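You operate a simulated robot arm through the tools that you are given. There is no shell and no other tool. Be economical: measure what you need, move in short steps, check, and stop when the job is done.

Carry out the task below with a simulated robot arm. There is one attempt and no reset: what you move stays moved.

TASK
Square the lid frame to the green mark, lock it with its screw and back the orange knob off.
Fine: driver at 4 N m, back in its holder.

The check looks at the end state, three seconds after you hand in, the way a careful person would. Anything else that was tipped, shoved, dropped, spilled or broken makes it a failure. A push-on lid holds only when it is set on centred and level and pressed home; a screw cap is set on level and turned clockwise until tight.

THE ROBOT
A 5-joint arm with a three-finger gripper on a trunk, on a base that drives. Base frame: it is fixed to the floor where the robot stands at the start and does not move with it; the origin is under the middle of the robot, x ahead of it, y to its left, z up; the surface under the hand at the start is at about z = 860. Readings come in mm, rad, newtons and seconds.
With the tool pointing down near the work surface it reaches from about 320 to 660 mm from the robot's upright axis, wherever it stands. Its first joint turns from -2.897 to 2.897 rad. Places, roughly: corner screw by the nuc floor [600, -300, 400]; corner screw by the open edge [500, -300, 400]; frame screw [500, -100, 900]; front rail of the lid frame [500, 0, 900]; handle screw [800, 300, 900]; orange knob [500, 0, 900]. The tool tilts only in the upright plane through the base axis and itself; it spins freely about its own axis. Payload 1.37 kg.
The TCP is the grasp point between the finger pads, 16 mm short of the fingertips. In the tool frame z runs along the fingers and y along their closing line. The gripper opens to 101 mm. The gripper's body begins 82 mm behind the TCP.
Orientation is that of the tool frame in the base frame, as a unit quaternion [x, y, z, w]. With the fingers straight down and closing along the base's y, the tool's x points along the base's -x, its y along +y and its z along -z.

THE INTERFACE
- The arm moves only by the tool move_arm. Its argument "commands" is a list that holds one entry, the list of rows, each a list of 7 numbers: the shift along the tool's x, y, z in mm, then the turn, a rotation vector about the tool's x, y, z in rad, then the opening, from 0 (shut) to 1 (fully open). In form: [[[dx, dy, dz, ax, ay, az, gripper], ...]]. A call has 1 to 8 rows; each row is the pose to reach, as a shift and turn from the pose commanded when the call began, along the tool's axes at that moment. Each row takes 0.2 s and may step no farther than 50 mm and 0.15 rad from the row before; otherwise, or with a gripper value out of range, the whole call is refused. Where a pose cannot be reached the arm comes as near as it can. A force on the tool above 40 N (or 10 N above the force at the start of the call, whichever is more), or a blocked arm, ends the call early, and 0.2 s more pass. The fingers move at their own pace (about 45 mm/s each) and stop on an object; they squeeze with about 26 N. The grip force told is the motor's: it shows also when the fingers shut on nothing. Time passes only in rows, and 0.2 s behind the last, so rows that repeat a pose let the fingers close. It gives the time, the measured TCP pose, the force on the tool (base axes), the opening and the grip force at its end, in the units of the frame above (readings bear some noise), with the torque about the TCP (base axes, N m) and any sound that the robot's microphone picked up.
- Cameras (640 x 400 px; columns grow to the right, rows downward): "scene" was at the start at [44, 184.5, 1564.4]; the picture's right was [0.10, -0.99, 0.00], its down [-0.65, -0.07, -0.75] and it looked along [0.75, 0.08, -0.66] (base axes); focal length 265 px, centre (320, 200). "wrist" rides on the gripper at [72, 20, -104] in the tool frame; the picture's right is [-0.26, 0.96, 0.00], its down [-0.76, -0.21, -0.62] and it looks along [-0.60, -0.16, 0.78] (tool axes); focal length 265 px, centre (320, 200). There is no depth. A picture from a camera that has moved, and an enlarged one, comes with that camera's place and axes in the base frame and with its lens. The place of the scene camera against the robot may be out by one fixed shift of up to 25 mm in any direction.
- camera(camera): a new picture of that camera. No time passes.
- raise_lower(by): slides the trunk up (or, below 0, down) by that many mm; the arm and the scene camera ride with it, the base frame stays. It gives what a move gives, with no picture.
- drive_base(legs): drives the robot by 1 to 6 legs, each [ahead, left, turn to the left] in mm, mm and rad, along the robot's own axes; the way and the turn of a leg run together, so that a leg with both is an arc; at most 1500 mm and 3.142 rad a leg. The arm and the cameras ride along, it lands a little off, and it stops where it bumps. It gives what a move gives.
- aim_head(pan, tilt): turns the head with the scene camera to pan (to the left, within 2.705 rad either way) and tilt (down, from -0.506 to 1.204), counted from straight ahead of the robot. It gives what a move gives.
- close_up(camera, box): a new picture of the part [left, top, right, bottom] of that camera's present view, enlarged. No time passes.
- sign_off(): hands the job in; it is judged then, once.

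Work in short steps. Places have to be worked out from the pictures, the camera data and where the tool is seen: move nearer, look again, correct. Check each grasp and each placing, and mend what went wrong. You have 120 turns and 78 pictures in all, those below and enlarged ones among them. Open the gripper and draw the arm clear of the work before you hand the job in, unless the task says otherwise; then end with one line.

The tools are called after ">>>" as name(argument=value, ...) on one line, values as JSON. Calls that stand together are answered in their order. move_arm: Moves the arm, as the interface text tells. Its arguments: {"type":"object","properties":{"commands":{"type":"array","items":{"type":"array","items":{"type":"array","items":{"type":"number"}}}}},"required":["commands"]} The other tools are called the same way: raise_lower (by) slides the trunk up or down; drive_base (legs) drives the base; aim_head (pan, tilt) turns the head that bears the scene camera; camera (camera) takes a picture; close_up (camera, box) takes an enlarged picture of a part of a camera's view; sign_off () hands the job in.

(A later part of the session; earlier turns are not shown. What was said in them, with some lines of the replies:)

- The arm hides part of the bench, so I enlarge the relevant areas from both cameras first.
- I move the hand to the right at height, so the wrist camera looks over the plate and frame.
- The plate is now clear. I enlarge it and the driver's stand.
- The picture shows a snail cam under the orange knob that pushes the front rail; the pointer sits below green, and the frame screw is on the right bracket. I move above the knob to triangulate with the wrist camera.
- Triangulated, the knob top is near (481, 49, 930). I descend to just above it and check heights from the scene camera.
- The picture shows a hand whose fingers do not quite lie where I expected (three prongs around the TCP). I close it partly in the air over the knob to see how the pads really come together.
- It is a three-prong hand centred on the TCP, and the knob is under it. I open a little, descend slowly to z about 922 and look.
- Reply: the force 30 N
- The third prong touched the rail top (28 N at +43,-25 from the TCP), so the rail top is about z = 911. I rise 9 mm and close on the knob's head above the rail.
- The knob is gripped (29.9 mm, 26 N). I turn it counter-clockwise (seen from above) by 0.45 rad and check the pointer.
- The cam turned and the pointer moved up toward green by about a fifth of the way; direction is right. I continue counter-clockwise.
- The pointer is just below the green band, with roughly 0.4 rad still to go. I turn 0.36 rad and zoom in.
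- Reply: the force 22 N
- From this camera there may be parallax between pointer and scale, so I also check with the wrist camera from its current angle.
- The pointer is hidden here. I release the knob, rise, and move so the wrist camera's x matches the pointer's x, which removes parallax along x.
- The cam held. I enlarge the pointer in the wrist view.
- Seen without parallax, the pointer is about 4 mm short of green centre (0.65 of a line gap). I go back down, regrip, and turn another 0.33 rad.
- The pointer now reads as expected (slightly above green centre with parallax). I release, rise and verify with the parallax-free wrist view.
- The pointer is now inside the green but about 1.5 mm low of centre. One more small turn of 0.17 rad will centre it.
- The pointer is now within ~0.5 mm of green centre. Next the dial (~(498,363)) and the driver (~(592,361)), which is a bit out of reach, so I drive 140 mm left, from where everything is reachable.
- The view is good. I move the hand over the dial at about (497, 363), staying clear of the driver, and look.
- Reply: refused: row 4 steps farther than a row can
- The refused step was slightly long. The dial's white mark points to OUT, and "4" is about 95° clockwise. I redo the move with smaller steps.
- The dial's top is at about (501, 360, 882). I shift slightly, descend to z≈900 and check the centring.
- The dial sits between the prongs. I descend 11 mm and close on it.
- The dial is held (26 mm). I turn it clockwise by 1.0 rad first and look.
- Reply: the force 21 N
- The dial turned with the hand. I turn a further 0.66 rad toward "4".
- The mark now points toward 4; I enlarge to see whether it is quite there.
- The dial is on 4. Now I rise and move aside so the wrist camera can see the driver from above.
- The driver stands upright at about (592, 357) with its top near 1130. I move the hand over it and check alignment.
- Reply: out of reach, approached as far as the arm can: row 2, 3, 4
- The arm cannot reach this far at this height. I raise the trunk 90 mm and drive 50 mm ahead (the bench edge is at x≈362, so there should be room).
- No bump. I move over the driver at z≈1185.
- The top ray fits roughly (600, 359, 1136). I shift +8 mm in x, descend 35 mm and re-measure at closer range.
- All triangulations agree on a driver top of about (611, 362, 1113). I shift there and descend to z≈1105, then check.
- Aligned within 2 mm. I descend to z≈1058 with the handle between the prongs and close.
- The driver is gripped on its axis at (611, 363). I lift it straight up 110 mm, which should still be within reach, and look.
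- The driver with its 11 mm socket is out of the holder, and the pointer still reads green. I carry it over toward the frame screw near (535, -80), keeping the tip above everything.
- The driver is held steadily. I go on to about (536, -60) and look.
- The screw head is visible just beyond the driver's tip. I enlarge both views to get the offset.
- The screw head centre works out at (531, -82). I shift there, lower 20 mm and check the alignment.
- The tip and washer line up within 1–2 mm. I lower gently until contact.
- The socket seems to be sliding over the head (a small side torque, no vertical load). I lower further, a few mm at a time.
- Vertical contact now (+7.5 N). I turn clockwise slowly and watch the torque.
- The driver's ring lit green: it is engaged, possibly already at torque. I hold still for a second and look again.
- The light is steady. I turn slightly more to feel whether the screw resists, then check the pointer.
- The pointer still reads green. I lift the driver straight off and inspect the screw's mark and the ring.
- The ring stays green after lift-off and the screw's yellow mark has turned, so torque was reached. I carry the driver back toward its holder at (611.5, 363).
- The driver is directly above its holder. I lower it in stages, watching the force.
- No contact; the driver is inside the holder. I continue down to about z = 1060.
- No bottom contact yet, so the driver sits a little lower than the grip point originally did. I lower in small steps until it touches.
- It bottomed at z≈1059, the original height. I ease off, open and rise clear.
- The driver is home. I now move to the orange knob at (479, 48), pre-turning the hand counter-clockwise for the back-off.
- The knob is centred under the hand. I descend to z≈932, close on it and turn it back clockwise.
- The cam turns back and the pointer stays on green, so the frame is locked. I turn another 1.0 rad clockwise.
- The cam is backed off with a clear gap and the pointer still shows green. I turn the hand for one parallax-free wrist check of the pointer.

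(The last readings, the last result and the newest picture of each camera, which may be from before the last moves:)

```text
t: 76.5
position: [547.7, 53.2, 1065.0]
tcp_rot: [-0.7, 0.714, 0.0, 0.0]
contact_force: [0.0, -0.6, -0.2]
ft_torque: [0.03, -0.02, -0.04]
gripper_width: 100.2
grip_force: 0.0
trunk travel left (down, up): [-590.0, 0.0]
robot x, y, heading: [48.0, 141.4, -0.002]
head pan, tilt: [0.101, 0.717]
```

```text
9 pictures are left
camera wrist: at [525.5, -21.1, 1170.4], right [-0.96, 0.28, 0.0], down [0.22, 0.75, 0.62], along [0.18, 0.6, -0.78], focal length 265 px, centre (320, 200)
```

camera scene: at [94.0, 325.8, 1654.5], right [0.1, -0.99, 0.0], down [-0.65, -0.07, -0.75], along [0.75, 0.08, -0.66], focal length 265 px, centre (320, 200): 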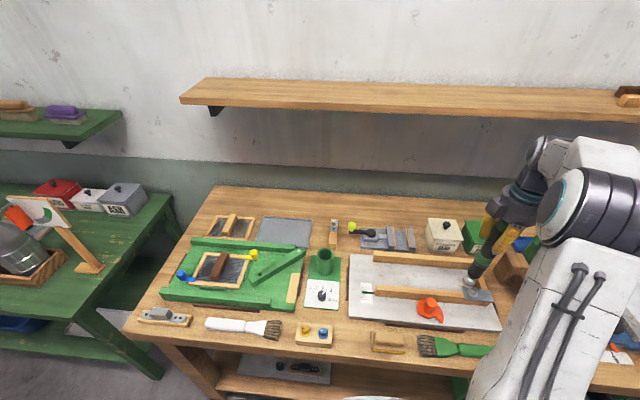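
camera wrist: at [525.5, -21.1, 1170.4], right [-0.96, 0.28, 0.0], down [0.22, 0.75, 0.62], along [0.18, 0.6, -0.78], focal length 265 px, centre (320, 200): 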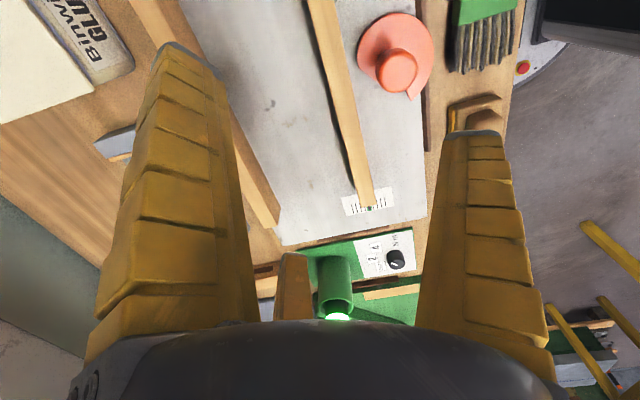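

>>> close_up(camera="wrist", box=[338, 182, 402, 222])

>>> close_up(camera="wrist", box=[310, 0, 440, 110])

```text
10.00 times, centred on (370, 202) of wrist
camera zoom: at [525.5, -21.1, 1170.4], right [-0.96, 0.28, 0.0], down [0.22, 0.75, 0.62], along [0.18, 0.6, -0.78], focal length 2654 px, centre (-180, 180)
```

zoom: 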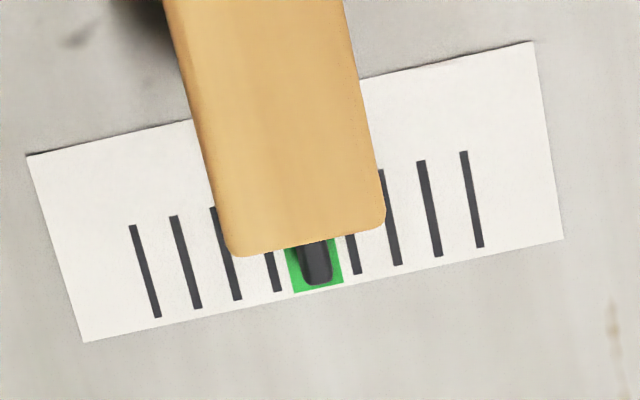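

```text
3.64 times, centred on (375, 55) of wrist
camera zoom: at [525.5, -21.1, 1170.4], right [-0.96, 0.28, 0.0], down [0.22, 0.75, 0.62], along [0.18, 0.6, -0.78], focal length 965 px, centre (120, 727)
```

zoom: 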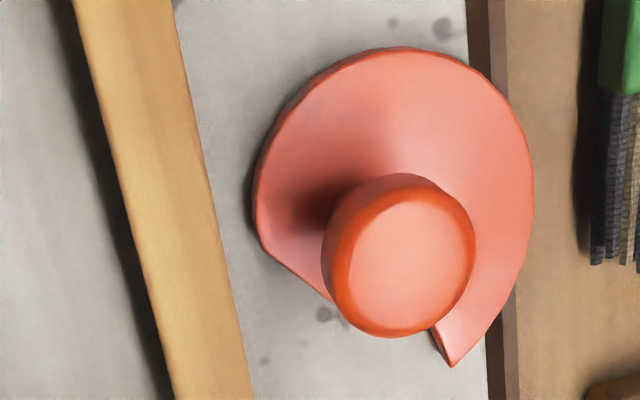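

The pointer is centred on the green, the cam stands clear of the rail, the dial is on 4 and the driver is in its holder. I draw the open arm up and back.

>>> move_arm(commands=[[[0, 0, -45, 0, 0, 0, 1], [0, 0, -90, 0, 0, 0, 1], [0, 30, -120, 0, 0, 0, 1], [0, 75, -120, 0, 0, 0, 1], [0, 115, -120, 0, 0, 0, 1], [0, 115, -120, 0, 0, 0, 1]]])

>>> camera(camera="scene")

```text
t: 77.9
position: [430.0, 53.8, 1184.7]
tcp_rot: [-0.7, 0.714, 0.001, 0.0]
contact_force: [0.2, 0.5, 0.9]
ft_torque: [-0.01, -0.01, 0.02]
gripper_width: 100.6
grip_force: 0.1
trunk travel left (down, up): [-590.0, 0.0]
robot x, y, heading: [49.5, 142.7, -0.0]
head pan, tilt: [0.101, 0.717]
```

```text
6 pictures are left
camera scene: at [94.5, 326.2, 1654.4], right [0.1, -0.99, 0.0], down [-0.65, -0.07, -0.75], along [0.75, 0.08, -0.66], focal length 265 px, centre (320, 200)
```

scene: 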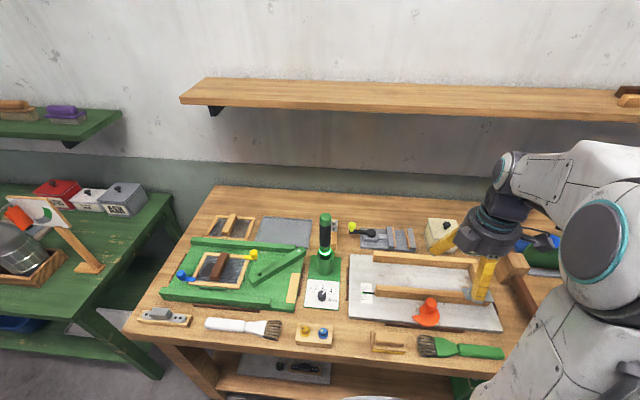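

Nothing else on the bench has moved and the arm is clear, so I hand in.

>>> sign_off()

```text
The job is handed in.
```

The lid frame is squared to the green mark and its screw is driven with the dial at 4 N m. The driver's ring lit green and stayed lit, and the pointer held its place when the knob came off. The orange knob is backed off clear of the rail, the driver is back in its holder, and the job is handed in.
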